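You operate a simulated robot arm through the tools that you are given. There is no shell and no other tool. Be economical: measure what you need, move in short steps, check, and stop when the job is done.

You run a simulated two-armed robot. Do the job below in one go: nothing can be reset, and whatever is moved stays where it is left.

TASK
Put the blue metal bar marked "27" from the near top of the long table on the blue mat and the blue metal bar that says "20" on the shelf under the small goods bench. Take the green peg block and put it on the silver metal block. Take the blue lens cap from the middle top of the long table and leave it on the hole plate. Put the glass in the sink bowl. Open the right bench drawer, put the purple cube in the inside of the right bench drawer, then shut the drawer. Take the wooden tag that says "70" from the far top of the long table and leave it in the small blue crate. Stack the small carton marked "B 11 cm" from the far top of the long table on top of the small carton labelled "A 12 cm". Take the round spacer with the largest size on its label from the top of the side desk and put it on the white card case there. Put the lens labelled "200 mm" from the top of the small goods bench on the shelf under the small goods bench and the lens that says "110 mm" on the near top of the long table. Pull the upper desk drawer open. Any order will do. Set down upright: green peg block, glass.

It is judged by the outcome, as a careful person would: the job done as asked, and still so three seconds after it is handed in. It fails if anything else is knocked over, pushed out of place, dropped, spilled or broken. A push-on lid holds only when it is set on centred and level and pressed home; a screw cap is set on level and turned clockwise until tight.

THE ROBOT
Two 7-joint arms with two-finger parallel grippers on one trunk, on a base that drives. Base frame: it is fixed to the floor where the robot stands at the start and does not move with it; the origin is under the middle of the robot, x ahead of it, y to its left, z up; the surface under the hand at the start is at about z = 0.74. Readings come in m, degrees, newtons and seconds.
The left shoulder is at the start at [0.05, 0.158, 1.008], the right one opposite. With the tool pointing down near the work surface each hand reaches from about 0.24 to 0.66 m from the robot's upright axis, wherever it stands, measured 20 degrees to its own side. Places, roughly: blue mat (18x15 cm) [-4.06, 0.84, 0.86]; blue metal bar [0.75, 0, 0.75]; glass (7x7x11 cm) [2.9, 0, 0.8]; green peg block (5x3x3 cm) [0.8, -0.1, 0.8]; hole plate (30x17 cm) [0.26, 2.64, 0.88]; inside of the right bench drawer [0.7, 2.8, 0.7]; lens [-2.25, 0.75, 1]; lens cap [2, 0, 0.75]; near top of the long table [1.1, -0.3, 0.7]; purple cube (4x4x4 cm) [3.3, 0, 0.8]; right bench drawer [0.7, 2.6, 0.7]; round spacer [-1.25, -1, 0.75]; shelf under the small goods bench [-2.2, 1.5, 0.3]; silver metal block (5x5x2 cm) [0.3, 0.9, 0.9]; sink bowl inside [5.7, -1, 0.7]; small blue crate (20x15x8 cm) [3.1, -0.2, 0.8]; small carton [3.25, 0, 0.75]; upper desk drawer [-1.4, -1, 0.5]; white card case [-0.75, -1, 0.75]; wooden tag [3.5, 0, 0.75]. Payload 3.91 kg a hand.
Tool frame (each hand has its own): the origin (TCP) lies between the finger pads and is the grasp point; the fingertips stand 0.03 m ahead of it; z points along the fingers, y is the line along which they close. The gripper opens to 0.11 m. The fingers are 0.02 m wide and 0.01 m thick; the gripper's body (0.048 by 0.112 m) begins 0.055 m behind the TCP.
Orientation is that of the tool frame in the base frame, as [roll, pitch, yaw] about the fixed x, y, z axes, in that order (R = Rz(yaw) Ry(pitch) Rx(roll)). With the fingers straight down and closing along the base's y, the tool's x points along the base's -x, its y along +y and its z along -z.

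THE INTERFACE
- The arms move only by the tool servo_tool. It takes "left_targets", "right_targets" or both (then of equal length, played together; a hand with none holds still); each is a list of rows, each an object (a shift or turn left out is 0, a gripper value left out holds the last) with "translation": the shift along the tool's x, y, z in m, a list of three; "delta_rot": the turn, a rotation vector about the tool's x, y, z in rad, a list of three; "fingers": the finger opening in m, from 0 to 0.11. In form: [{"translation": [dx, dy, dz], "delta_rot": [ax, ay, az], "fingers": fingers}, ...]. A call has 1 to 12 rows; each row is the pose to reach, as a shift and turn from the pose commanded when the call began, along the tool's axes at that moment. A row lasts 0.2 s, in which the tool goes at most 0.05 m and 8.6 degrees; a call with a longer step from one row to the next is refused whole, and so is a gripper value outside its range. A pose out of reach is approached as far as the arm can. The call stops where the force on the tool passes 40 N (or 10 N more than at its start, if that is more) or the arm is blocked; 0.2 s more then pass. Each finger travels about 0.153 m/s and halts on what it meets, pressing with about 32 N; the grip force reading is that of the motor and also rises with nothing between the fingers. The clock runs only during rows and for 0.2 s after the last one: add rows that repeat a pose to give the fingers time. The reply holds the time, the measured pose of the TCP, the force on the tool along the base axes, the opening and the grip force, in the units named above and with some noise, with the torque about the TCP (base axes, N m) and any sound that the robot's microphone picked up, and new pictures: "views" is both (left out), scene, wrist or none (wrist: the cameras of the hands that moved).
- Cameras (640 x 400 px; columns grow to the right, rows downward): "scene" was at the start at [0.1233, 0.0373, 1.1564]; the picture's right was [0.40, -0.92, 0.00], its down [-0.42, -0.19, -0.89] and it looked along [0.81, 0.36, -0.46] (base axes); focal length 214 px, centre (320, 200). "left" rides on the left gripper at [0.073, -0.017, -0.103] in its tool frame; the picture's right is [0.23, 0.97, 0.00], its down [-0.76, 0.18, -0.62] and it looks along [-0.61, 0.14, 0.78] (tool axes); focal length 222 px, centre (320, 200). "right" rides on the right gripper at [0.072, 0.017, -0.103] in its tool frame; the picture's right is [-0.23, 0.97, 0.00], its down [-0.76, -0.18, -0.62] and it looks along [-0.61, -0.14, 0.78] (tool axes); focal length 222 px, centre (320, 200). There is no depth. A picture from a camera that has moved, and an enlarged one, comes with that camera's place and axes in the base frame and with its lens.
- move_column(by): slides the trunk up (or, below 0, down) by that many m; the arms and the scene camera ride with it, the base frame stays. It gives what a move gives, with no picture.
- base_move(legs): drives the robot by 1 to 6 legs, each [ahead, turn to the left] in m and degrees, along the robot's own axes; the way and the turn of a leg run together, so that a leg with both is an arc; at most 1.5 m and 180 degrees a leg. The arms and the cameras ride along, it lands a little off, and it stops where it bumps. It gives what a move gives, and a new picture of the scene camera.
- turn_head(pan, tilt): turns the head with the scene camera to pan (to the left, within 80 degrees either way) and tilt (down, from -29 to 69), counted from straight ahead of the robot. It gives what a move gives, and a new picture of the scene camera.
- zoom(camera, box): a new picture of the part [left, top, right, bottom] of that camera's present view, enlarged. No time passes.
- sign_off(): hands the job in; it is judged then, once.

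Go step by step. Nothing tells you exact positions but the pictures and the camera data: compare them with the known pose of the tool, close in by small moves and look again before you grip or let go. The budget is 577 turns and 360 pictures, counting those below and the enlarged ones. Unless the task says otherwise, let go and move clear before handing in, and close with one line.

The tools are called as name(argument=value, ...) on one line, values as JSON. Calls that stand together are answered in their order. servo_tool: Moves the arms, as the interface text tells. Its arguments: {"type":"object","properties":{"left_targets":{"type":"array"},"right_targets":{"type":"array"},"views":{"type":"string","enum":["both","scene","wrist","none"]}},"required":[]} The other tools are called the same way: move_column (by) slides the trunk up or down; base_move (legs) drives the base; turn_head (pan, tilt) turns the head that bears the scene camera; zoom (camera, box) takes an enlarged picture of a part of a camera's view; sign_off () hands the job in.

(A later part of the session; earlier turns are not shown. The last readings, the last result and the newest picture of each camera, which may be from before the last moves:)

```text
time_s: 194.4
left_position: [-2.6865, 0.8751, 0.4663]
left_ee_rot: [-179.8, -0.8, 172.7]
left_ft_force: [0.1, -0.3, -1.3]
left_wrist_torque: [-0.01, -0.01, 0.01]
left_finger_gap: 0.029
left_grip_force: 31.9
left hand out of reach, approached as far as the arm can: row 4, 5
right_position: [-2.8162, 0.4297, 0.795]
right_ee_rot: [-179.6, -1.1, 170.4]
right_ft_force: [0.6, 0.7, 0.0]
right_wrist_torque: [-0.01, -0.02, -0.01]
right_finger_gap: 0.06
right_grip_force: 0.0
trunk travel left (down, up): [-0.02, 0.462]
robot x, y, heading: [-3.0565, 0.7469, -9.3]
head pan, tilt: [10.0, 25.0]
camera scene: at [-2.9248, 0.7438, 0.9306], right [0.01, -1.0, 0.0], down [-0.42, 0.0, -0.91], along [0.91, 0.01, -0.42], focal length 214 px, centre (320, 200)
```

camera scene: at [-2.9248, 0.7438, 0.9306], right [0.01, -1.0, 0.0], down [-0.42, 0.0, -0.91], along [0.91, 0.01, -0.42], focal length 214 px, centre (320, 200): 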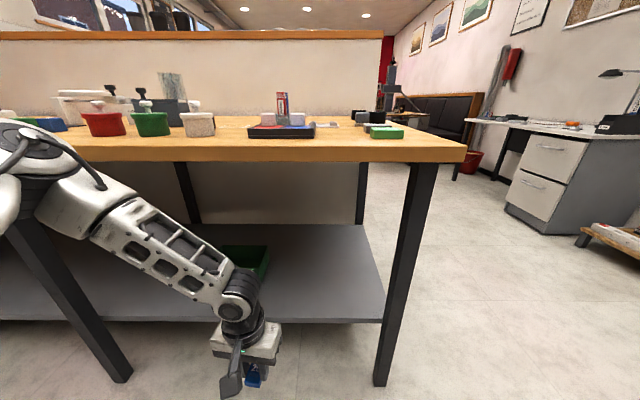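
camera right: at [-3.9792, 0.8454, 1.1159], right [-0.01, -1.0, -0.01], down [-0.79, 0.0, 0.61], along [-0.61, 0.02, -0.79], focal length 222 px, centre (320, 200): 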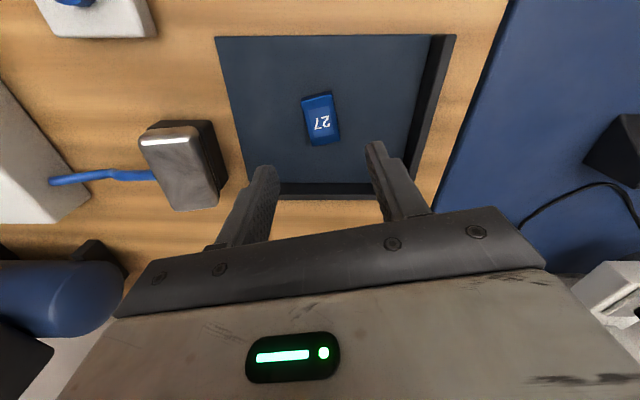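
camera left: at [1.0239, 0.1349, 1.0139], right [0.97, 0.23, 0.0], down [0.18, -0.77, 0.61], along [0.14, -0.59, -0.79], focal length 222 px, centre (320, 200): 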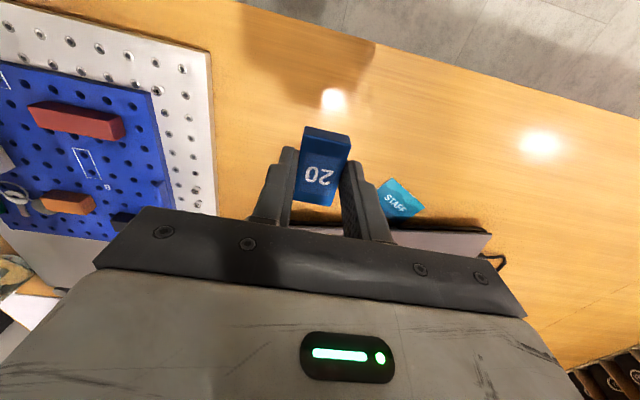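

Out of reach this low so near the body; go forward under the table at this height now.

servo_tool(left_targets=[{"translation": [-0.045, -0.01, 0.0]}, {"translation": [-0.09, -0.02, 0]}, {"translation": [-0.135, -0.03, 0]}, {"translation": [-0.18, -0.035, 0]}, {"translation": [-0.225, -0.035, 0]}, {"translation": [-0.265, -0.035, 0]}])

```text
time_s: 195.8
left_position: [-2.5256, 0.8945, 0.5419]
left_ee_rot: [-179.7, -0.8, 172.7]
left_ft_force: [0.1, 0.2, -0.3]
left_wrist_torque: [0.0, 0.01, 0.0]
left_finger_gap: 0.0291
left_grip_force: 31.9
left hand out of reach, approached as far as the arm can: row 1, 2, 3, 4, 5, 6
right_position: [-2.8156, 0.4298, 0.7947]
right_ee_rot: [-179.5, -1.2, 170.5]
right_ft_force: [-0.6, 0.0, 0.0]
right_wrist_torque: [0.02, 0.02, 0.03]
right_finger_gap: 0.0602
right_grip_force: 0.1
trunk travel left (down, up): [-0.02, 0.462]
robot x, y, heading: [-3.0561, 0.7474, -9.3]
head pan, tilt: [10.0, 25.0]
camera scene: at [-2.9248, 0.7439, 0.9306], right [0.01, -1.0, 0.0], down [-0.42, 0.0, -0.91], along [0.91, 0.01, -0.42], focal length 214 px, centre (320, 200)
camera left: at [-2.5982, 0.8879, 0.6462], right [-0.1, 0.99, 0.0], down [0.79, 0.08, 0.61], along [0.61, 0.06, -0.79], focal length 222 px, centre (320, 200)
```

scene: 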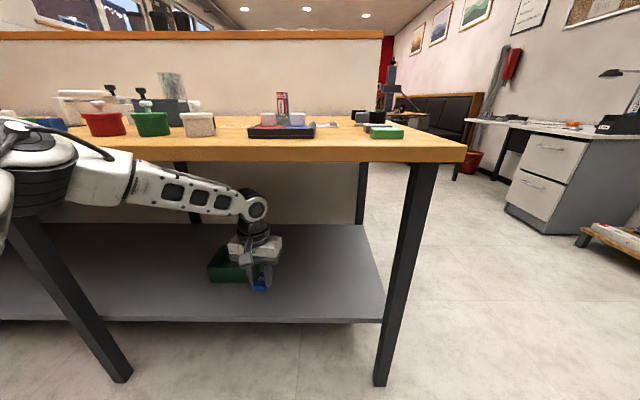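
left: 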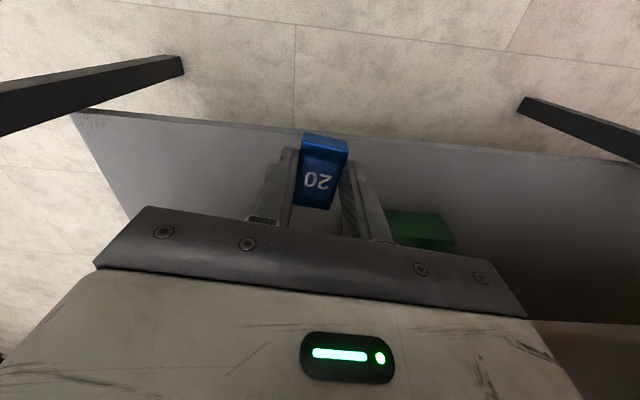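

The arm is near its reach limit, so I'll drive the base 0.12 m closer; the hand is already under the table.

base_move(legs=[[0.12, 0]])

servo_tool(left_targets=[{"translation": [0.0, -0.01, 0.03]}, {"translation": [0.0, -0.02, 0.06]}, {"translation": [0, -0.03, 0.09]}, {"translation": [0, -0.035, 0.12]}])

```text
time_s: 196.8
left_position: [-2.4901, 0.8943, 0.527]
left_ee_rot: [179.7, -3.2, 171.9]
left_ft_force: [-0.4, -0.6, -2.0]
left_wrist_torque: [0.0, -0.02, 0.0]
left_finger_gap: 0.0287
left_grip_force: 31.9
right_position: [-2.7595, 0.4223, 0.7963]
right_ee_rot: [-179.7, -1.2, 170.8]
right_ft_force: [0.2, -0.7, 0.5]
right_wrist_torque: [0.03, 0.0, -0.02]
right_finger_gap: 0.06
right_grip_force: 0.0
trunk travel left (down, up): [-0.02, 0.462]
robot x, y, heading: [-3.002, 0.7407, -8.9]
head pan, tilt: [10.0, 25.0]
stopped in leg 1: the robot was blocked; the commanded pose is now the measured one
camera scene: at [-2.8706, 0.7358, 0.9313], right [0.02, -1.0, 0.0], down [-0.42, -0.01, -0.91], along [0.91, 0.02, -0.42], focal length 214 px, centre (320, 200)
```

scene: 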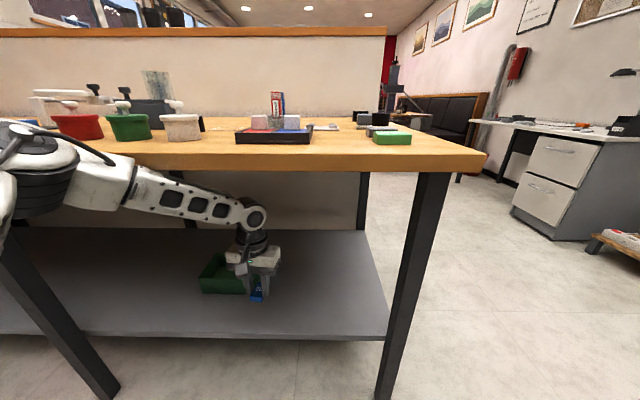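

```text
time_s: 197.8
left_position: [-2.5351, 0.9072, 0.4747]
left_ee_rot: [179.7, -3.0, 171.7]
left_ft_force: [0.3, -0.6, -0.5]
left_wrist_torque: [0.01, -0.02, 0.01]
left_finger_gap: 0.029
left_grip_force: 32.5
left hand out of reach, approached as far as the arm can: row 1, 2, 3, 4
right_position: [-2.7595, 0.422, 0.7946]
right_ee_rot: [-179.6, -1.2, 170.7]
right_ft_force: [0.2, 0.6, 0.0]
right_wrist_torque: [0.01, 0.04, -0.03]
right_finger_gap: 0.06
right_grip_force: 0.1
trunk travel left (down, up): [-0.02, 0.462]
robot x, y, heading: [-3.0013, 0.7388, -9.0]
head pan, tilt: [10.0, 25.0]
camera scene: at [-2.87, 0.7351, 0.9306], right [0.02, -1.0, 0.0], down [-0.42, -0.01, -0.91], along [0.91, 0.02, -0.42], focal length 214 px, centre (320, 200)
camera left: at [-2.6043, 0.8989, 0.5807], right [-0.09, 1.0, 0.02], down [0.81, 0.06, 0.58], along [0.58, 0.06, -0.81], focal length 222 px, centre (320, 200)
```

scene: 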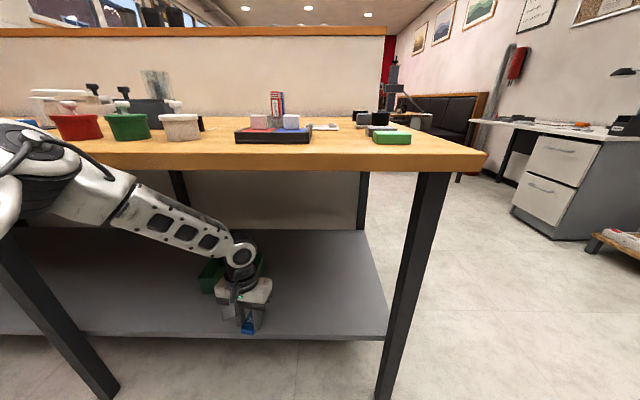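
left: 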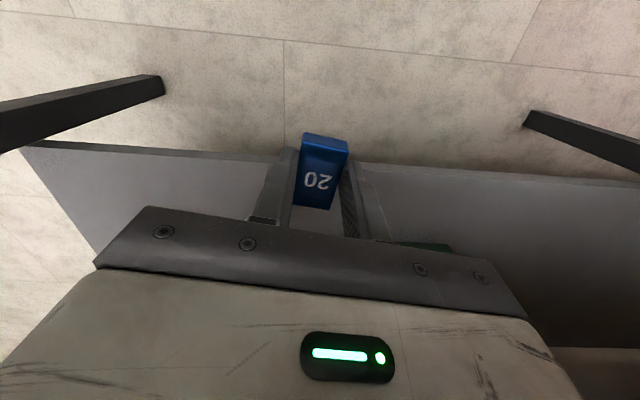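

A vertical tool can't get that low and forward, so I'll tilt the fingers forward about 45° and set the bar down gently on its rear edge just inside the shelf. Back off slightly, then tilt.

base_move(legs=[[-0.05, 0]])

servo_tool(left_targets=[{"translation": [0, 0, -0.01], "delta_rot": [0, -0.1, 0]}, {"translation": [0.0, 0, -0.02], "delta_rot": [0, -0.2, 0]}, {"translation": [0.0, 0, -0.02], "delta_rot": [0, -0.33, 0]}, {"translation": [0.0, 0, -0.02], "delta_rot": [0, -0.46, 0]}, {"translation": [0.0, 0, -0.02], "delta_rot": [0, -0.59, 0]}, {"translation": [0.0, 0, -0.02], "delta_rot": [0, -0.72, 0]}])

```text
time_s: 198.7
left_position: [-2.5854, 0.9137, 0.4755]
left_ee_rot: [179.8, -2.9, 171.8]
left_ft_force: [0.2, 0.6, -0.4]
left_wrist_torque: [-0.01, 0.0, 0.01]
left_finger_gap: 0.0289
left_grip_force: 32.3
right_position: [-2.809, 0.4292, 0.7943]
right_ee_rot: [-179.6, -1.3, 170.8]
right_ft_force: [0.1, 1.0, 0.3]
right_wrist_torque: [0.0, -0.01, -0.01]
right_finger_gap: 0.06
right_grip_force: 0.1
trunk travel left (down, up): [-0.02, 0.462]
robot x, y, heading: [-3.0527, 0.7499, -9.2]
head pan, tilt: [10.0, 25.0]
camera scene: at [-2.9192, 0.7429, 0.9306], right [0.02, -1.0, 0.0], down [-0.42, -0.01, -0.91], along [0.91, 0.02, -0.42], focal length 214 px, centre (320, 200)
```

scene: 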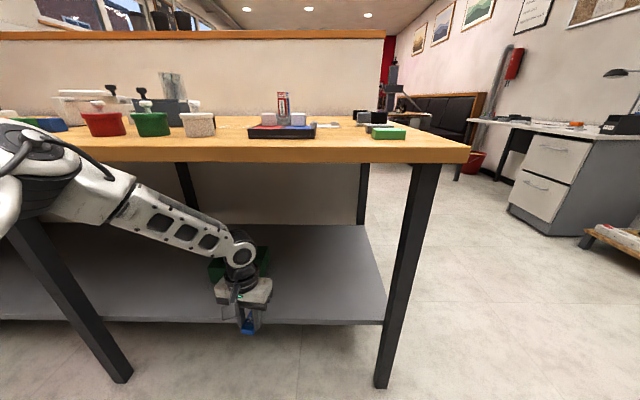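

```text
time_s: 200.1
left_position: [-2.584, 0.9125, 0.4938]
left_ee_rot: [179.9, 38.5, 171.7]
left_ft_force: [-1.0, -0.4, -0.4]
left_wrist_torque: [-0.01, 0.01, 0.0]
left_finger_gap: 0.029
left_grip_force: 31.8
right_position: [-2.8092, 0.4286, 0.7949]
right_ee_rot: [-179.6, -1.2, 170.7]
right_ft_force: [0.2, -0.1, 0.7]
right_wrist_torque: [0.0, 0.05, 0.02]
right_finger_gap: 0.0599
right_grip_force: 0.1
trunk travel left (down, up): [-0.02, 0.462]
robot x, y, heading: [-3.0537, 0.7482, -9.1]
head pan, tilt: [10.0, 25.0]
camera scene: at [-2.9192, 0.7429, 0.9306], right [0.02, -1.0, 0.0], down [-0.42, -0.01, -0.91], along [0.91, 0.02, -0.42], focal length 214 px, centre (320, 200)
camera left: at [-2.7059, 0.9143, 0.5302], right [-0.04, 0.99, -0.14], down [0.23, 0.14, 0.96], along [0.97, 0.0, -0.23], focal length 222 px, centre (320, 200)
```

scene: 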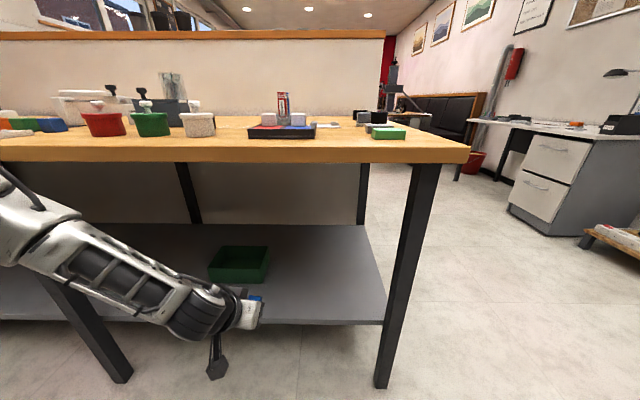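
left: 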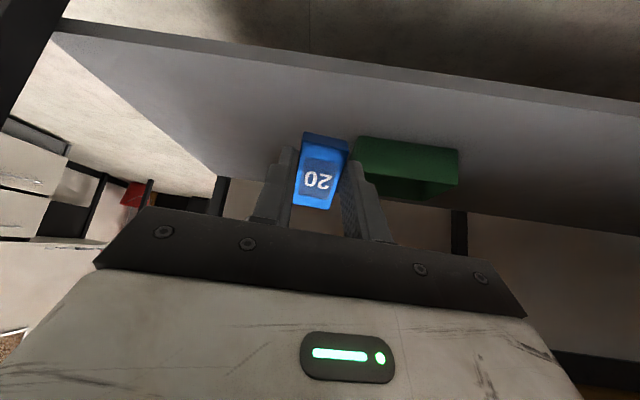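

Now slide forward and down toward a spot just inside the shelf front, right of the green bin.

servo_tool(left_targets=[{"translation": [-0.022, -0.015, 0.03]}, {"translation": [-0.044, -0.03, 0.06]}, {"translation": [-0.066, -0.045, 0.09]}, {"translation": [-0.085, -0.057, 0.125]}, {"translation": [-0.0855, -0.057, 0.1575]}])

```text
time_s: 201.3
left_position: [-2.4768, 0.8903, 0.5067]
left_ee_rot: [179.7, 38.3, 171.6]
left_ft_force: [0.8, -0.6, -0.8]
left_wrist_torque: [0.01, 0.01, -0.02]
left_finger_gap: 0.0291
left_grip_force: 32.0
left hand out of reach, approached as far as the arm can: row 2, 3, 4, 5
right_position: [-2.8099, 0.4295, 0.7964]
right_ee_rot: [-179.6, -1.2, 170.7]
right_ft_force: [-0.4, 0.9, -0.3]
right_wrist_torque: [-0.03, 0.01, 0.01]
right_finger_gap: 0.0599
right_grip_force: 0.0
trunk travel left (down, up): [-0.02, 0.462]
robot x, y, heading: [-3.051, 0.75, -8.8]
head pan, tilt: [10.0, 25.0]
camera scene: at [-2.9192, 0.7429, 0.9306], right [0.02, -1.0, 0.0], down [-0.42, -0.01, -0.91], along [0.91, 0.02, -0.42], focal length 214 px, centre (320, 200)
camera left: at [-2.5987, 0.8922, 0.5433], right [-0.04, 0.99, -0.14], down [0.23, 0.14, 0.96], along [0.97, 0.0, -0.24], focal length 222 px, centre (320, 200)
```

scene: 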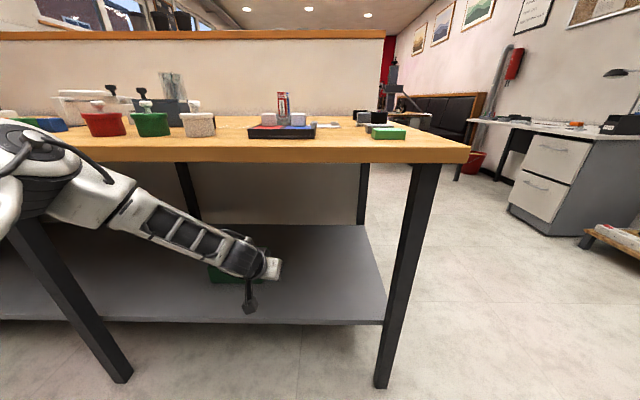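
left: 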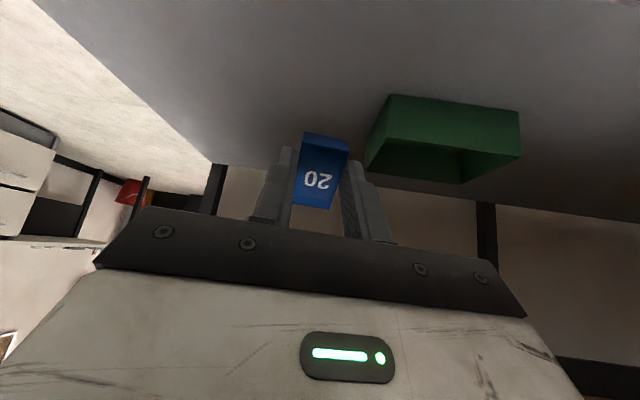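

The limit isn't pure distance, so I'll probe: shift the hand outward (left) and test how low it can go.

servo_tool(left_targets=[{"translation": [0.02, 0.03, -0.02]}, {"translation": [0.02, 0.06, -0.02]}, {"translation": [0.02, 0.09, -0.02]}, {"translation": [-0.005, 0.09, 0.012]}, {"translation": [-0.03, 0.09, 0.044]}, {"translation": [-0.055, 0.09, 0.076]}], views="none")

```text
time_s: 202.7
left_position: [-2.4009, 0.9766, 0.5095]
left_ee_rot: [179.7, 38.4, 171.5]
left_ft_force: [-0.6, -0.4, -1.1]
left_wrist_torque: [-0.03, 0.0, -0.06]
left_finger_gap: 0.0289
left_grip_force: 31.6
left hand out of reach, approached as far as the arm can: row 5, 6
right_position: [-2.8085, 0.4295, 0.795]
right_ee_rot: [-179.6, -1.2, 170.6]
right_ft_force: [0.5, -0.3, 0.7]
right_wrist_torque: [-0.01, -0.01, 0.02]
right_finger_gap: 0.0598
right_grip_force: 0.0
trunk travel left (down, up): [-0.02, 0.462]
robot x, y, heading: [-3.0506, 0.7486, -8.9]
head pan, tilt: [10.0, 25.0]
```

servo_tool(left_targets=[{"translation": [0.033, 0, -0.026]}, {"translation": [0.066, 0, -0.052]}, {"translation": [0.099, 0, -0.078]}, {"translation": [0.132, 0, -0.104]}, {"translation": [0.165, 0, -0.13]}, {"translation": [0.19, 0, -0.15]}], views="none")

servo_tool(left_targets=[{"delta_rot": [0, 0.14, 0]}, {"delta_rot": [0, 0.28, 0], "translation": [0, 0.02, 0]}, {"delta_rot": [0, 0.42, 0], "translation": [0, 0.04, 0]}, {"delta_rot": [0, 0.56, 0], "translation": [0, 0.06, 0]}, {"delta_rot": [0, 0.67, 0], "translation": [0, 0.08, 0]}], views="none")

servo_tool(left_targets=[{"translation": [0, 0, 0.03]}, {"translation": [0, 0, 0.06]}, {"translation": [0, 0, 0.09]}, {"translation": [0, 0, 0.12]}, {"translation": [0, 0, 0.15]}], views="scene")

```text
time_s: 204.1
left_position: [-2.6407, 1.0131, 0.51]
left_ee_rot: [179.6, 38.4, 171.4]
left_ft_force: [0.5, -0.2, -0.2]
left_wrist_torque: [0.02, 0.01, 0.0]
left_finger_gap: 0.029
left_grip_force: 32.3
right_position: [-2.8093, 0.4298, 0.7948]
right_ee_rot: [-179.6, -1.3, 170.6]
right_ft_force: [0.0, 0.8, -0.4]
right_wrist_torque: [-0.03, 0.0, 0.0]
right_finger_gap: 0.06
right_grip_force: 0.1
trunk travel left (down, up): [-0.02, 0.462]
robot x, y, heading: [-3.0514, 0.7492, -9.1]
head pan, tilt: [10.0, 25.0]
```

```text
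time_s: 205.3
left_position: [-2.6289, 1.0917, 0.5099]
left_ee_rot: [179.8, -0.1, 171.8]
left_ft_force: [0.7, -1.2, -0.8]
left_wrist_torque: [-0.02, -0.05, -0.03]
left_finger_gap: 0.029
left_grip_force: 32.3
right_position: [-2.8088, 0.4288, 0.7958]
right_ee_rot: [-179.5, -1.2, 170.6]
right_ft_force: [-0.6, 0.2, 0.2]
right_wrist_torque: [0.0, 0.01, -0.01]
right_finger_gap: 0.0599
right_grip_force: 0.0
trunk travel left (down, up): [-0.02, 0.462]
robot x, y, heading: [-3.0495, 0.7492, -9.1]
head pan, tilt: [10.0, 25.0]
```

```text
time_s: 206.5
left_position: [-2.6294, 1.0912, 0.3887]
left_ee_rot: [179.6, 0.0, 171.9]
left_ft_force: [0.3, -0.3, -0.4]
left_wrist_torque: [0.02, 0.02, 0.0]
left_finger_gap: 0.0289
left_grip_force: 31.6
left hand out of reach, approached as far as the arm can: row 5
right_position: [-2.8099, 0.4301, 0.7949]
right_ee_rot: [-179.6, -1.2, 170.5]
right_ft_force: [0.2, 0.0, 0.5]
right_wrist_torque: [-0.02, -0.01, -0.01]
right_finger_gap: 0.0599
right_grip_force: 0.1
trunk travel left (down, up): [-0.02, 0.462]
robot x, y, heading: [-3.0499, 0.7493, -9.0]
head pan, tilt: [10.0, 25.0]
camera scene: at [-2.9193, 0.7429, 0.9306], right [0.02, -1.0, 0.0], down [-0.42, -0.01, -0.91], along [0.91, 0.02, -0.42], focal length 214 px, centre (320, 200)
```

scene: 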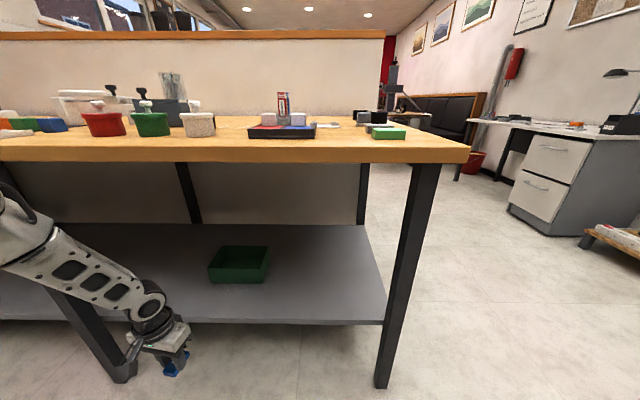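

With the hand farther out to its own side it gets down to z 0.39. So I'll raise a little and turn the robot right ~31°, bringing the hand over the shelf front in that configuration.

servo_tool(left_targets=[{"translation": [0, 0, -0.04]}, {"translation": [0, 0, -0.08]}], views="none")

base_move(legs=[[0, -31]])

turn_head(pan=40, tilt=30)

```text
time_s: 207.1
left_position: [-2.6283, 1.0908, 0.4695]
left_ee_rot: [179.8, -0.1, 171.8]
left_ft_force: [0.2, -0.7, -1.1]
left_wrist_torque: [0.01, 0.0, -0.02]
left_finger_gap: 0.0289
left_grip_force: 32.3
right_position: [-2.8084, 0.4289, 0.7944]
right_ee_rot: [-179.6, -1.2, 170.6]
right_ft_force: [-0.5, 0.2, 0.0]
right_wrist_torque: [0.03, 0.02, -0.03]
right_finger_gap: 0.06
right_grip_force: 0.1
trunk travel left (down, up): [-0.02, 0.462]
robot x, y, heading: [-3.0511, 0.7477, -8.9]
head pan, tilt: [10.0, 25.0]
```

```text
time_s: 209.1
left_position: [-2.5218, 0.8393, 0.4656]
left_ee_rot: [-179.6, -0.7, 142.3]
left_ft_force: [0.3, 0.7, -0.9]
left_wrist_torque: [0.02, 0.01, 0.01]
left_finger_gap: 0.029
left_grip_force: 31.7
right_position: [-3.0031, 0.3532, 0.7945]
right_ee_rot: [-179.6, -1.0, 140.5]
right_ft_force: [-0.2, 0.8, 0.0]
right_wrist_torque: [-0.02, 0.02, 0.02]
right_finger_gap: 0.06
right_grip_force: 0.0
trunk travel left (down, up): [-0.02, 0.462]
robot x, y, heading: [-3.0551, 0.7514, -39.1]
head pan, tilt: [10.0, 25.0]
stopped in leg 1: the robot was blocked; the commanded pose is now the measured one
camera scene: at [-2.9428, 0.6784, 0.931], right [-0.49, -0.87, 0.0], down [-0.37, 0.21, -0.91], along [0.79, -0.44, -0.42], focal length 214 px, centre (320, 200)
```

scene: 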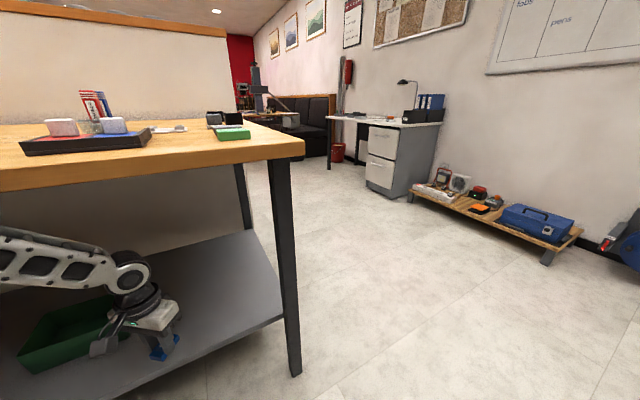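

```text
time_s: 210.0
left_position: [-2.5226, 0.8392, 0.4652]
left_ee_rot: [-179.6, -0.6, 142.3]
left_ft_force: [0.0, -0.1, -0.8]
left_wrist_torque: [0.02, -0.01, -0.03]
left_finger_gap: 0.029
left_grip_force: 32.1
right_position: [-3.0033, 0.3525, 0.7949]
right_ee_rot: [-179.7, -1.1, 140.4]
right_ft_force: [-0.1, -0.4, 1.3]
right_wrist_torque: [0.02, 0.02, -0.04]
right_finger_gap: 0.0601
right_grip_force: 0.1
trunk travel left (down, up): [-0.02, 0.462]
robot x, y, heading: [-3.0501, 0.746, -39.2]
head pan, tilt: [40.0, 30.0]
camera scene: at [-2.933, 0.7247, 0.9229], right [0.01, -1.0, 0.0], down [-0.5, -0.01, -0.87], along [0.87, 0.01, -0.5], focal length 214 px, centre (320, 200)
```

scene: 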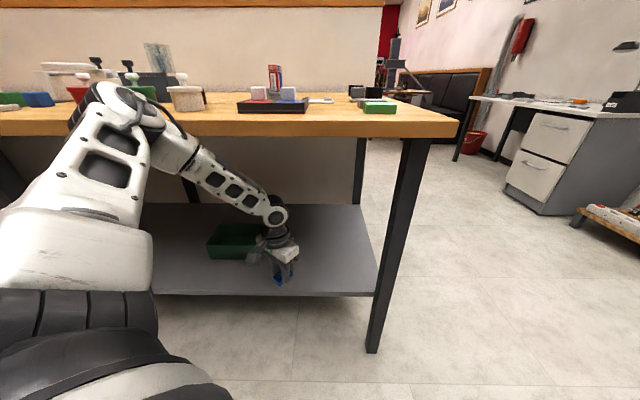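

The elbow seems to be against the table edge. Turn back 4° to free it, then try moving the hand forward and down.

base_move(legs=[[-0.03, 4]])

servo_tool(left_targets=[{"translation": [-0.02, 0.016, 0.0]}, {"translation": [-0.045, 0.035, 0.0]}, {"translation": [-0.07, 0.054, 0.0]}, {"translation": [-0.09, 0.07, 0.0]}, {"translation": [-0.09, 0.07, 0.03]}, {"translation": [-0.09, 0.07, 0.06]}])

```text
time_s: 210.9
left_position: [-2.5521, 0.8948, 0.4648]
left_ee_rot: [-179.6, -0.7, 146.4]
left_ft_force: [-0.5, 0.6, -0.4]
left_wrist_torque: [-0.01, 0.0, 0.03]
left_finger_gap: 0.0289
left_grip_force: 32.0
right_position: [-2.9987, 0.375, 0.7952]
right_ee_rot: [-179.6, -1.1, 144.5]
right_ft_force: [-0.7, -0.1, 1.2]
right_wrist_torque: [-0.01, -0.02, -0.02]
right_finger_gap: 0.0597
right_grip_force: 0.1
trunk travel left (down, up): [-0.02, 0.462]
robot x, y, heading: [-3.0785, 0.7678, -34.9]
head pan, tilt: [40.0, 30.0]
camera scene: at [-2.9538, 0.751, 0.9226], right [0.09, -1.0, 0.0], down [-0.5, -0.04, -0.87], along [0.86, 0.07, -0.5], focal length 214 px, centre (320, 200)
```

scene: 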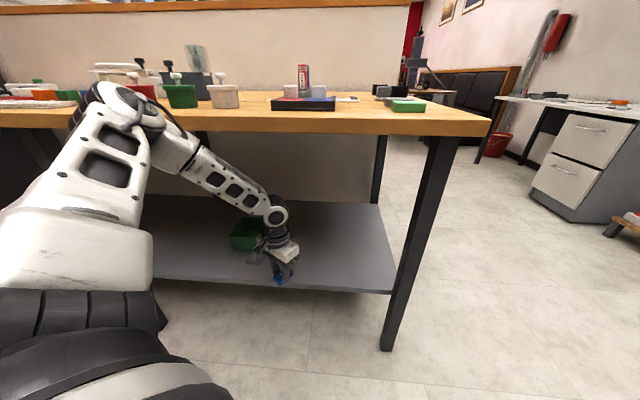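

```text
time_s: 212.3
left_position: [-2.4507, 0.908, 0.4323]
left_ee_rot: [-179.6, -0.8, 145.8]
left_ft_force: [-1.2, -0.9, -1.3]
left_wrist_torque: [-0.01, 0.03, 0.01]
left_finger_gap: 0.0289
left_grip_force: 32.2
left hand out of reach, approached as far as the arm can: row 5, 6
right_position: [-3.0013, 0.3749, 0.7948]
right_ee_rot: [-179.7, -1.2, 144.4]
right_ft_force: [0.0, -0.4, 1.1]
right_wrist_torque: [0.02, 0.01, 0.01]
right_finger_gap: 0.0602
right_grip_force: 0.1
trunk travel left (down, up): [-0.02, 0.462]
robot x, y, heading: [-3.0765, 0.7634, -34.7]
head pan, tilt: [40.0, 30.0]
camera scene: at [-2.9543, 0.7504, 0.9224], right [0.08, -1.0, 0.0], down [-0.5, -0.04, -0.87], along [0.86, 0.07, -0.5], focal length 214 px, centre (320, 200)
camera left: at [-2.5186, 0.9343, 0.5372], right [0.36, 0.93, 0.0], down [0.74, -0.28, 0.61], along [0.57, -0.22, -0.79], focal length 222 px, centre (320, 200)
```

scene: 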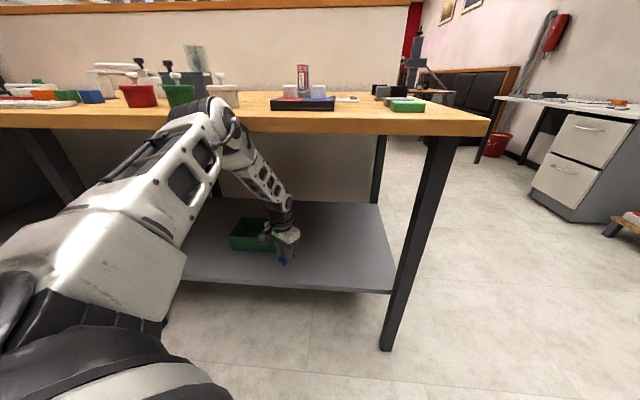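
left: 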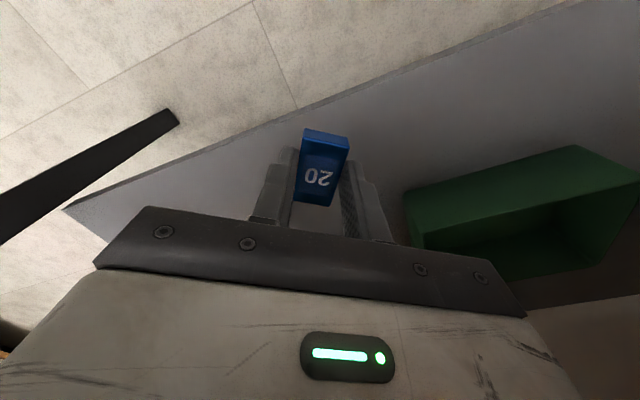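

The arm gets lower with the hand well out to its side. I'll retract, then re-approach with the robot nearly parallel to the bench (heading -70°) with the target on its left.

servo_tool(left_targets=[{"translation": [0.03, -0.022, -0.01]}, {"translation": [0.065, -0.045, -0.02]}, {"translation": [0.1, -0.07, -0.02]}, {"translation": [0.135, -0.09, -0.02]}, {"translation": [0.16, -0.1, -0.02]}], views="none")

base_move(legs=[[0, -92], [-0.21, 0], [0, 57]])

turn_head(pan=70, tilt=30)

```text
time_s: 213.5
left_position: [-2.6403, 0.9157, 0.4554]
left_ee_rot: [-179.6, -0.6, 146.4]
left_ft_force: [1.4, 0.5, -0.5]
left_wrist_torque: [-0.03, 0.02, 0.02]
left_finger_gap: 0.0289
left_grip_force: 32.2
right_position: [-2.9993, 0.3745, 0.7953]
right_ee_rot: [-179.5, -1.2, 144.5]
right_ft_force: [0.8, -0.1, 1.1]
right_wrist_torque: [0.01, 0.0, 0.01]
right_finger_gap: 0.0601
right_grip_force: 0.1
trunk travel left (down, up): [-0.02, 0.462]
robot x, y, heading: [-3.0782, 0.7656, -34.9]
head pan, tilt: [40.0, 30.0]
```

```text
time_s: 215.5
left_position: [-2.622, 0.7106, 0.4635]
left_ee_rot: [179.8, 0.2, 120.6]
left_ft_force: [0.2, 0.1, -0.3]
left_wrist_torque: [0.0, 0.0, -0.05]
left_finger_gap: 0.0288
left_grip_force: 32.2
right_position: [-3.1928, 0.3874, 0.7947]
right_ee_rot: [179.7, -0.6, 118.1]
right_ft_force: [0.0, -0.1, 1.1]
right_wrist_torque: [0.03, 0.0, 0.01]
right_finger_gap: 0.0601
right_grip_force: 0.1
trunk travel left (down, up): [-0.02, 0.462]
robot x, y, heading: [-3.0858, 0.7681, -60.8]
head pan, tilt: [40.0, 30.0]
stopped in leg 1: the robot was blocked; the commanded pose is now the measured one
camera scene: at [-2.989, 0.7033, 0.9248], right [-0.35, -0.94, 0.0], down [-0.46, 0.18, -0.87], along [0.82, -0.31, -0.49], focal length 214 px, centre (320, 200)
```

scene: 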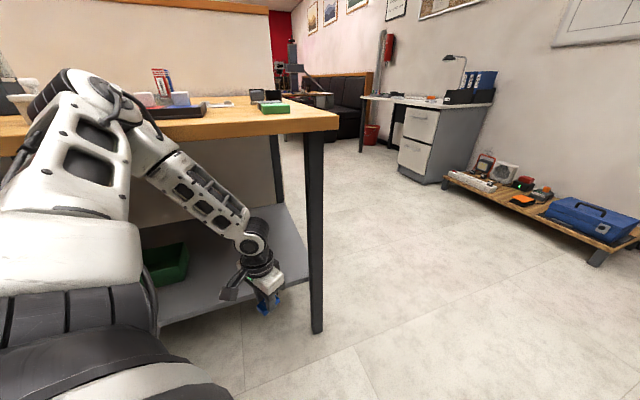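

```text
time_s: 216.4
left_position: [-2.6257, 0.7088, 0.4639]
left_ee_rot: [180.0, 0.3, 120.7]
left_ft_force: [-0.7, 0.0, -0.9]
left_wrist_torque: [-0.02, 0.0, -0.04]
left_finger_gap: 0.0291
left_grip_force: 32.1
right_position: [-3.1943, 0.3862, 0.794]
right_ee_rot: [179.5, -0.6, 118.1]
right_ft_force: [-0.1, -0.3, 0.2]
right_wrist_torque: [0.03, -0.01, -0.01]
right_finger_gap: 0.06
right_grip_force: 0.1
trunk travel left (down, up): [-0.02, 0.462]
robot x, y, heading: [-3.0831, 0.7679, -61.0]
head pan, tilt: [70.0, 30.0]
camera scene: at [-2.985, 0.7497, 0.9246], right [0.16, -0.99, 0.0], down [-0.48, -0.08, -0.87], along [0.86, 0.14, -0.49], focal length 214 px, centre (320, 200)
```

scene: 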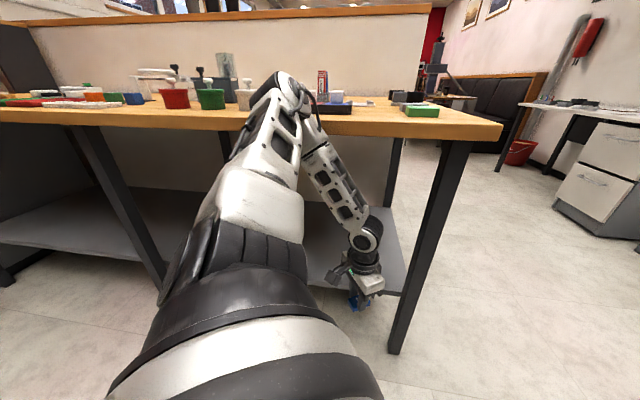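

The elbow keeps meeting the table edge. I'll back off west, shift about 0.27 m south and come straight in, so the hand is well out on its left side and the elbow stays in front of the table.

base_move(legs=[[0, 61], [-0.27, 0], [0, -90], [0.27, 0], [0, 90]])

move_column(by=-0.02)

```text
time_s: 230.2
left_position: [-3.072, 0.8698, 0.4543]
left_ee_rot: [-179.2, -0.6, -178.9]
left_ft_force: [0.2, 0.4, -0.9]
left_wrist_torque: [0.01, 0.02, -0.01]
left_finger_gap: 0.029
left_grip_force: 31.3
right_position: [-3.0683, 0.2195, 0.7949]
right_ee_rot: [-179.7, -1.2, 178.6]
right_ft_force: [0.0, 0.1, -0.1]
right_wrist_torque: [0.0, -0.01, -0.04]
right_finger_gap: 0.0598
right_grip_force: 0.2
trunk travel left (down, up): [-0.02, 0.462]
robot x, y, heading: [-3.3499, 0.4973, -0.7]
head pan, tilt: [70.0, 30.0]
camera scene: at [-3.2796, 0.5829, 0.9226], right [0.94, -0.35, 0.0], down [-0.18, -0.47, -0.87], along [0.3, 0.81, -0.5], focal length 214 px, centre (320, 200)
```

scene: 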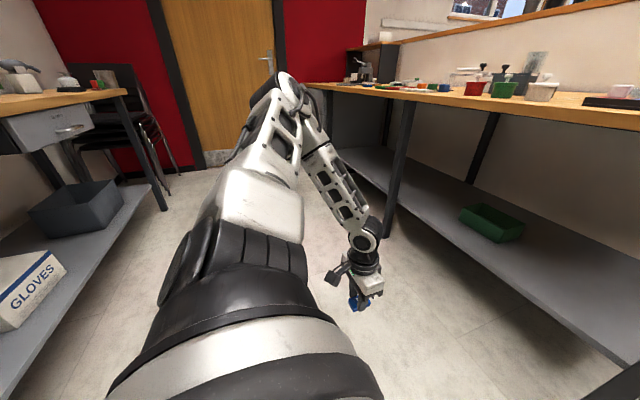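

```text
time_s: 230.8
left_position: [-3.0712, 0.8695, 0.4343]
left_ee_rot: [-179.1, -0.5, -178.8]
left_ft_force: [0.2, 0.3, 0.0]
left_wrist_torque: [0.01, 0.01, -0.01]
left_finger_gap: 0.0288
left_grip_force: 31.9
right_position: [-3.0679, 0.2187, 0.7753]
right_ee_rot: [-179.7, -1.2, 178.4]
right_ft_force: [0.5, -0.4, -0.1]
right_wrist_torque: [0.04, -0.01, 0.01]
right_finger_gap: 0.06
right_grip_force: 0.0
trunk travel left (down, up): [0.0, 0.482]
robot x, y, heading: [-3.3491, 0.503, -0.7]
head pan, tilt: [70.0, 30.0]
```

Here is free space, so I'll probe how low the hand goes when farther forward.

servo_tool(left_targets=[{"translation": [-0.045, 0.01, 0]}, {"translation": [-0.09, 0.02, 0]}, {"translation": [-0.135, 0.03, 0]}, {"translation": [-0.17, 0.04, 0.0]}, {"translation": [-0.17, 0.04, 0.03]}, {"translation": [-0.17, 0.04, 0.06]}, {"translation": [-0.17, 0.04, 0.09]}], views="none")

```text
time_s: 232.4
left_position: [-2.9229, 0.9179, 0.3979]
left_ee_rot: [-179.2, -0.4, -178.9]
left_ft_force: [-0.5, -0.1, -1.3]
left_wrist_torque: [0.0, -0.01, 0.0]
left_finger_gap: 0.0288
left_grip_force: 32.2
left hand out of reach, approached as far as the arm can: row 5, 6, 7
right_position: [-3.0688, 0.2192, 0.7757]
right_ee_rot: [-179.6, -1.2, 178.5]
right_ft_force: [0.6, 0.2, 0.5]
right_wrist_torque: [-0.02, -0.01, 0.01]
right_finger_gap: 0.0599
right_grip_force: 0.0
trunk travel left (down, up): [0.0, 0.482]
robot x, y, heading: [-3.3485, 0.5013, -0.3]
head pan, tilt: [70.0, 30.0]
```

servo_tool(left_targets=[{"translation": [0, 0.04, 0]}, {"translation": [0, 0.08, 0.0]}, {"translation": [0, 0.08, 0.03]}, {"translation": [0, 0.08, 0.06]}], views="none")

servo_tool(left_targets=[{"translation": [0.04, 0, 0]}, {"translation": [0.08, 0, 0.0]}, {"translation": [0.08, 0, 0.03]}, {"translation": [0.08, 0, 0.06]}], views="scene")

```text
time_s: 233.4
left_position: [-2.9441, 0.9969, 0.3988]
left_ee_rot: [-179.1, -0.5, -178.9]
left_ft_force: [0.5, 0.4, -0.4]
left_wrist_torque: [0.02, 0.02, -0.02]
left_finger_gap: 0.0289
left_grip_force: 32.5
left hand out of reach, approached as far as the arm can: row 1, 2, 3, 4
right_position: [-3.0677, 0.2191, 0.7743]
right_ee_rot: [-179.7, -1.2, 178.4]
right_ft_force: [-0.6, -0.3, -0.6]
right_wrist_torque: [-0.03, -0.02, -0.03]
right_finger_gap: 0.0596
right_grip_force: 0.0
trunk travel left (down, up): [0.0, 0.482]
robot x, y, heading: [-3.355, 0.5, -0.7]
head pan, tilt: [70.0, 30.0]
```

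```text
time_s: 234.4
left_position: [-3.0313, 0.9937, 0.3542]
left_ee_rot: [-179.1, -0.4, -178.8]
left_ft_force: [-0.5, 0.4, -0.2]
left_wrist_torque: [-0.02, 0.02, 0.02]
left_finger_gap: 0.029
left_grip_force: 31.8
left hand out of reach, approached as far as the arm can: row 4
right_position: [-3.0679, 0.2199, 0.7745]
right_ee_rot: [-179.6, -1.1, 178.5]
right_ft_force: [-0.1, -0.1, -0.3]
right_wrist_torque: [0.03, 0.01, 0.01]
right_finger_gap: 0.0601
right_grip_force: 0.1
trunk travel left (down, up): [0.0, 0.482]
robot x, y, heading: [-3.3522, 0.5034, -0.8]
head pan, tilt: [70.0, 30.0]
camera scene: at [-3.2796, 0.583, 0.9027], right [0.94, -0.35, 0.0], down [-0.17, -0.47, -0.87], along [0.3, 0.81, -0.5], focal length 214 px, centre (320, 200)
```

scene: 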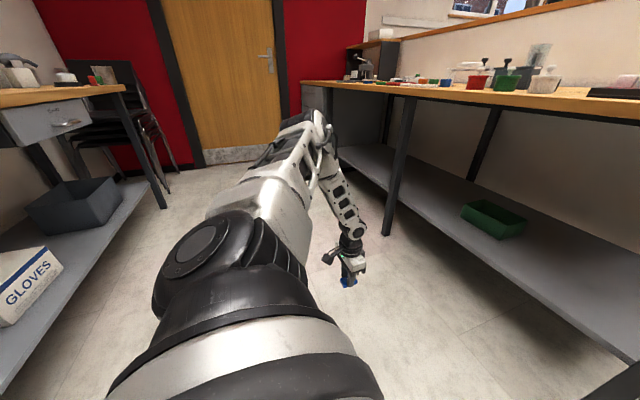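

The arm reaches z≈0.35–0.40 with the hand about 0.35 ahead and 0.47 to the left. I'll raise the hand slightly and drive in with heading ~0 so that this spot falls inside the shelf's front edge.

servo_tool(left_targets=[{"translation": [0, 0, -0.04]}, {"translation": [0, 0, -0.08]}, {"translation": [0, 0, -0.1]}], views="none")

base_move(legs=[[0, -12], [0.4, 0], [0, 12.5]])

turn_head(pan=45, tilt=35)

```text
time_s: 235.2
left_position: [-3.0312, 0.995, 0.4546]
left_ee_rot: [-179.1, -0.5, -178.9]
left_ft_force: [0.0, 0.7, -0.9]
left_wrist_torque: [0.01, 0.0, 0.0]
left_finger_gap: 0.0291
left_grip_force: 32.0
right_position: [-3.068, 0.2191, 0.774]
right_ee_rot: [-179.6, -1.2, 178.5]
right_ft_force: [-0.7, 0.4, -0.7]
right_wrist_torque: [0.02, -0.04, 0.0]
right_finger_gap: 0.06
right_grip_force: 0.1
trunk travel left (down, up): [0.0, 0.482]
robot x, y, heading: [-3.3504, 0.4971, -0.6]
head pan, tilt: [70.0, 30.0]
```

```text
time_s: 239.3
left_position: [-2.6436, 0.9108, 0.4555]
left_ee_rot: [-179.1, -0.5, -178.4]
left_ft_force: [-0.9, 0.2, -0.5]
left_wrist_torque: [0.01, -0.04, 0.01]
left_finger_gap: 0.0291
left_grip_force: 31.9
right_position: [-2.677, 0.1341, 0.774]
right_ee_rot: [-179.6, -1.2, 178.9]
right_ft_force: [0.0, 0.6, 0.7]
right_wrist_torque: [0.0, 0.01, -0.01]
right_finger_gap: 0.0599
right_grip_force: 0.1
trunk travel left (down, up): [0.0, 0.482]
robot x, y, heading: [-2.96, 0.4091, 0.1]
head pan, tilt: [70.0, 30.0]
camera scene: at [-2.8898, 0.4962, 0.9027], right [0.94, -0.34, 0.0], down [-0.17, -0.47, -0.87], along [0.3, 0.81, -0.5], focal length 214 px, centre (320, 200)
```

scene: 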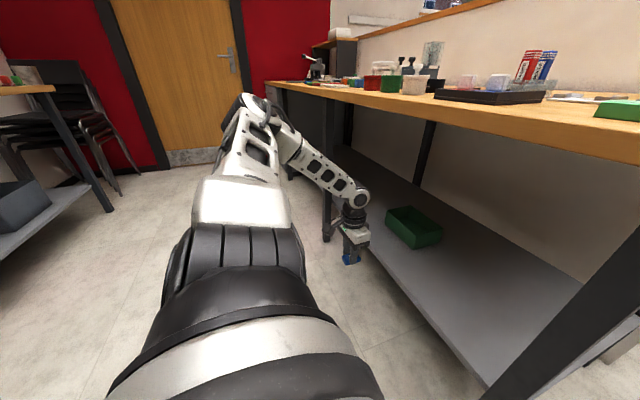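

```text
time_s: 240.2
left_position: [-2.6443, 0.9096, 0.4543]
left_ee_rot: [-179.1, -0.5, -178.5]
left_ft_force: [0.3, 0.2, -0.1]
left_wrist_torque: [-0.03, -0.02, -0.01]
left_finger_gap: 0.0291
left_grip_force: 32.3
right_position: [-2.6771, 0.1333, 0.7755]
right_ee_rot: [-179.7, -1.2, 178.9]
right_ft_force: [-0.3, 0.4, 0.5]
right_wrist_torque: [-0.03, 0.0, 0.01]
right_finger_gap: 0.0602
right_grip_force: 0.1
trunk travel left (down, up): [0.0, 0.482]
robot x, y, heading: [-2.9568, 0.4082, -0.2]
head pan, tilt: [45.0, 35.0]
camera scene: at [-2.8585, 0.4735, 0.8949], right [0.71, -0.71, 0.0], down [-0.41, -0.41, -0.82], along [0.58, 0.58, -0.57], focal length 214 px, centre (320, 200)
```

scene: 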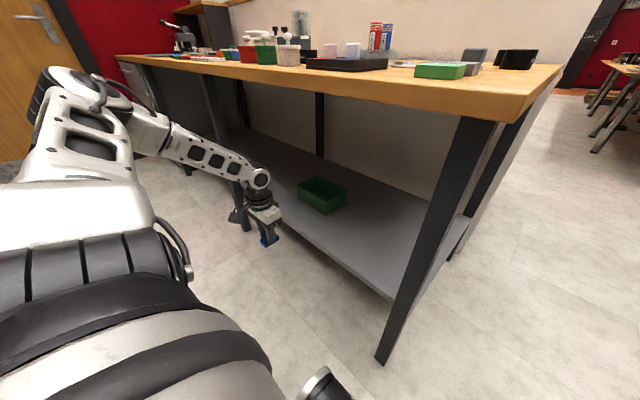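

The elbow is well in front of the bench now. Drive 0.14 m forward, bringing the hand to the shelf edge.

base_move(legs=[[0.14, 0]])

servo_tool(left_targets=[{"translation": [-0.03, -0.01, 0]}, {"translation": [-0.06, -0.02, 0]}, {"translation": [-0.08, -0.02, 0.02]}, {"translation": [-0.08, -0.02, 0.04]}])

```text
time_s: 241.5
left_position: [-2.5041, 0.91, 0.4541]
left_ee_rot: [-179.0, -0.5, -178.5]
left_ft_force: [-0.5, 0.8, -0.8]
left_wrist_torque: [0.02, 0.01, 0.0]
left_finger_gap: 0.0286
left_grip_force: 31.6
right_position: [-2.5387, 0.1332, 0.7752]
right_ee_rot: [-179.7, -1.3, 178.8]
right_ft_force: [-0.7, -1.0, -0.1]
right_wrist_torque: [0.0, -0.01, -0.02]
right_finger_gap: 0.0596
right_grip_force: 0.0
trunk travel left (down, up): [0.0, 0.482]
robot x, y, heading: [-2.8248, 0.4067, -0.1]
head pan, tilt: [45.0, 35.0]
camera scene: at [-2.7203, 0.4731, 0.8949], right [0.71, -0.71, 0.0], down [-0.41, -0.4, -0.82], along [0.58, 0.58, -0.57], focal length 214 px, centre (320, 200)
```

scene: 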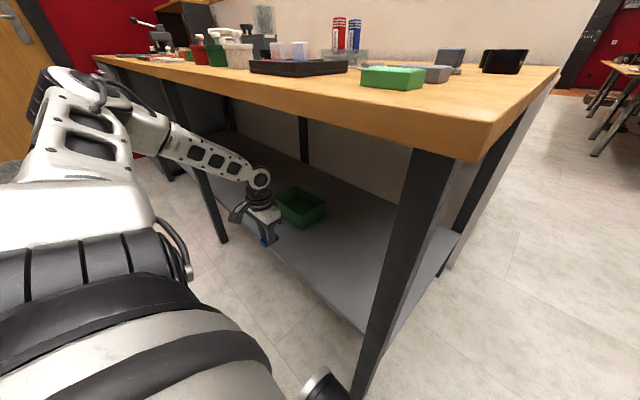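

```text
time_s: 242.5
left_position: [-2.4244, 0.8926, 0.4139]
left_ee_rot: [-179.1, -0.5, -178.4]
left_ft_force: [0.4, 0.0, -1.0]
left_wrist_torque: [0.01, 0.0, 0.0]
left_finger_gap: 0.0291
left_grip_force: 31.8
right_position: [-2.5371, 0.1338, 0.7751]
right_ee_rot: [-179.6, -1.3, 178.9]
right_ft_force: [0.1, -0.3, -0.2]
right_wrist_torque: [0.01, -0.01, 0.0]
right_finger_gap: 0.0597
right_grip_force: 0.0
trunk travel left (down, up): [0.0, 0.482]
robot x, y, heading: [-2.8213, 0.4096, 0.2]
head pan, tilt: [45.0, 35.0]
camera scene: at [-2.7203, 0.473, 0.8949], right [0.71, -0.71, 0.0], down [-0.41, -0.4, -0.82], along [0.58, 0.58, -0.57], focal length 214 px, centre (320, 200)
camera left: at [-2.4948, 0.874, 0.5189], right [-0.25, 0.97, -0.01], down [0.76, 0.21, 0.61], along [0.6, 0.15, -0.79], focal length 222 px, centre (320, 200)
```

scene: 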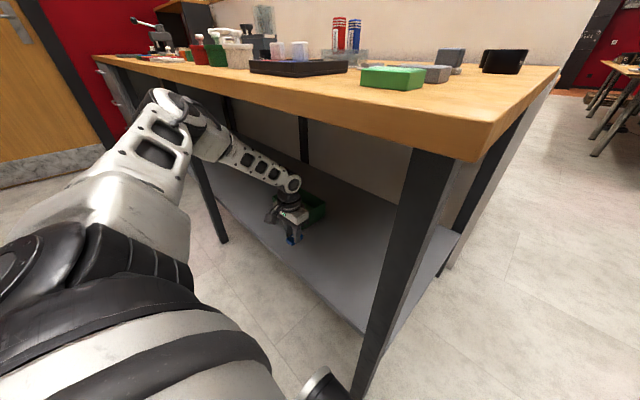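
left: 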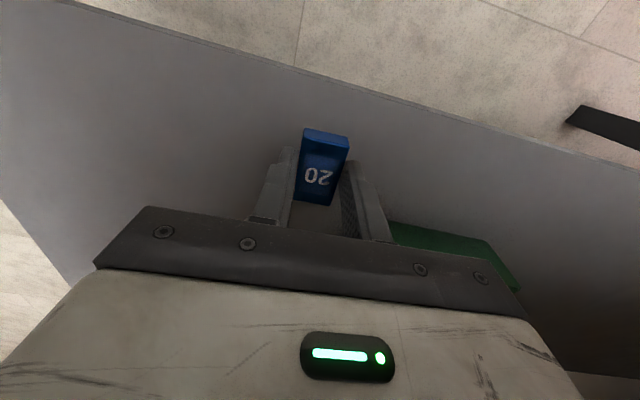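

Excellent, it's well inside the shelf and still within reach. Continue down until contact.

servo_tool(left_targets=[{"translation": [0, 0, 0.015]}, {"translation": [0, 0, 0.025]}, {"translation": [0, 0, 0.032]}, {"translation": [0, 0, 0.038]}, {"translation": [0, 0, 0.044]}], views="wrist")

```text
time_s: 243.9
left_position: [-2.4615, 0.9088, 0.3746]
left_ee_rot: [-176.6, 0.1, -171.5]
left_ft_force: [0.0, -1.2, -0.9]
left_wrist_torque: [-0.01, 0.04, -0.01]
left_finger_gap: 0.0292
left_grip_force: 31.9
left hand out of reach, approached as far as the arm can: row 3, 4, 5
right_position: [-2.5401, 0.134, 0.7763]
right_ee_rot: [-179.8, -1.0, 178.6]
right_ft_force: [0.1, 1.3, 0.4]
right_wrist_torque: [-0.04, 0.0, 0.01]
right_finger_gap: 0.06
right_grip_force: 0.1
trunk travel left (down, up): [0.0, 0.482]
robot x, y, heading: [-2.8251, 0.4089, 0.5]
head pan, tilt: [45.0, 35.0]
stopped in row 5 (left hand): the arm was blocked; the commanded pose is now the measured one
camera left: at [-2.5318, 0.8881, 0.4796], right [-0.37, 0.93, -0.06], down [0.72, 0.32, 0.61], along [0.59, 0.18, -0.79], focal length 222 px, centre (320, 200)
```

left: 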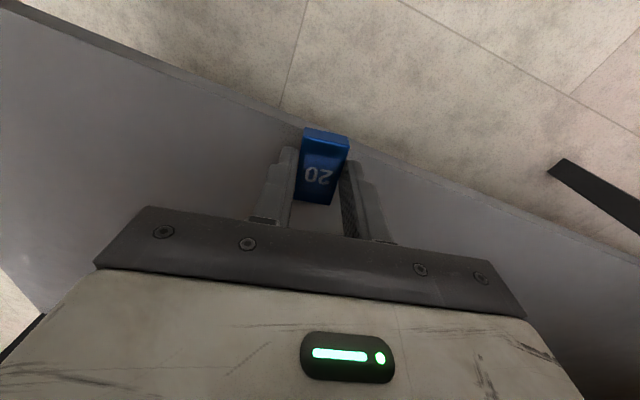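

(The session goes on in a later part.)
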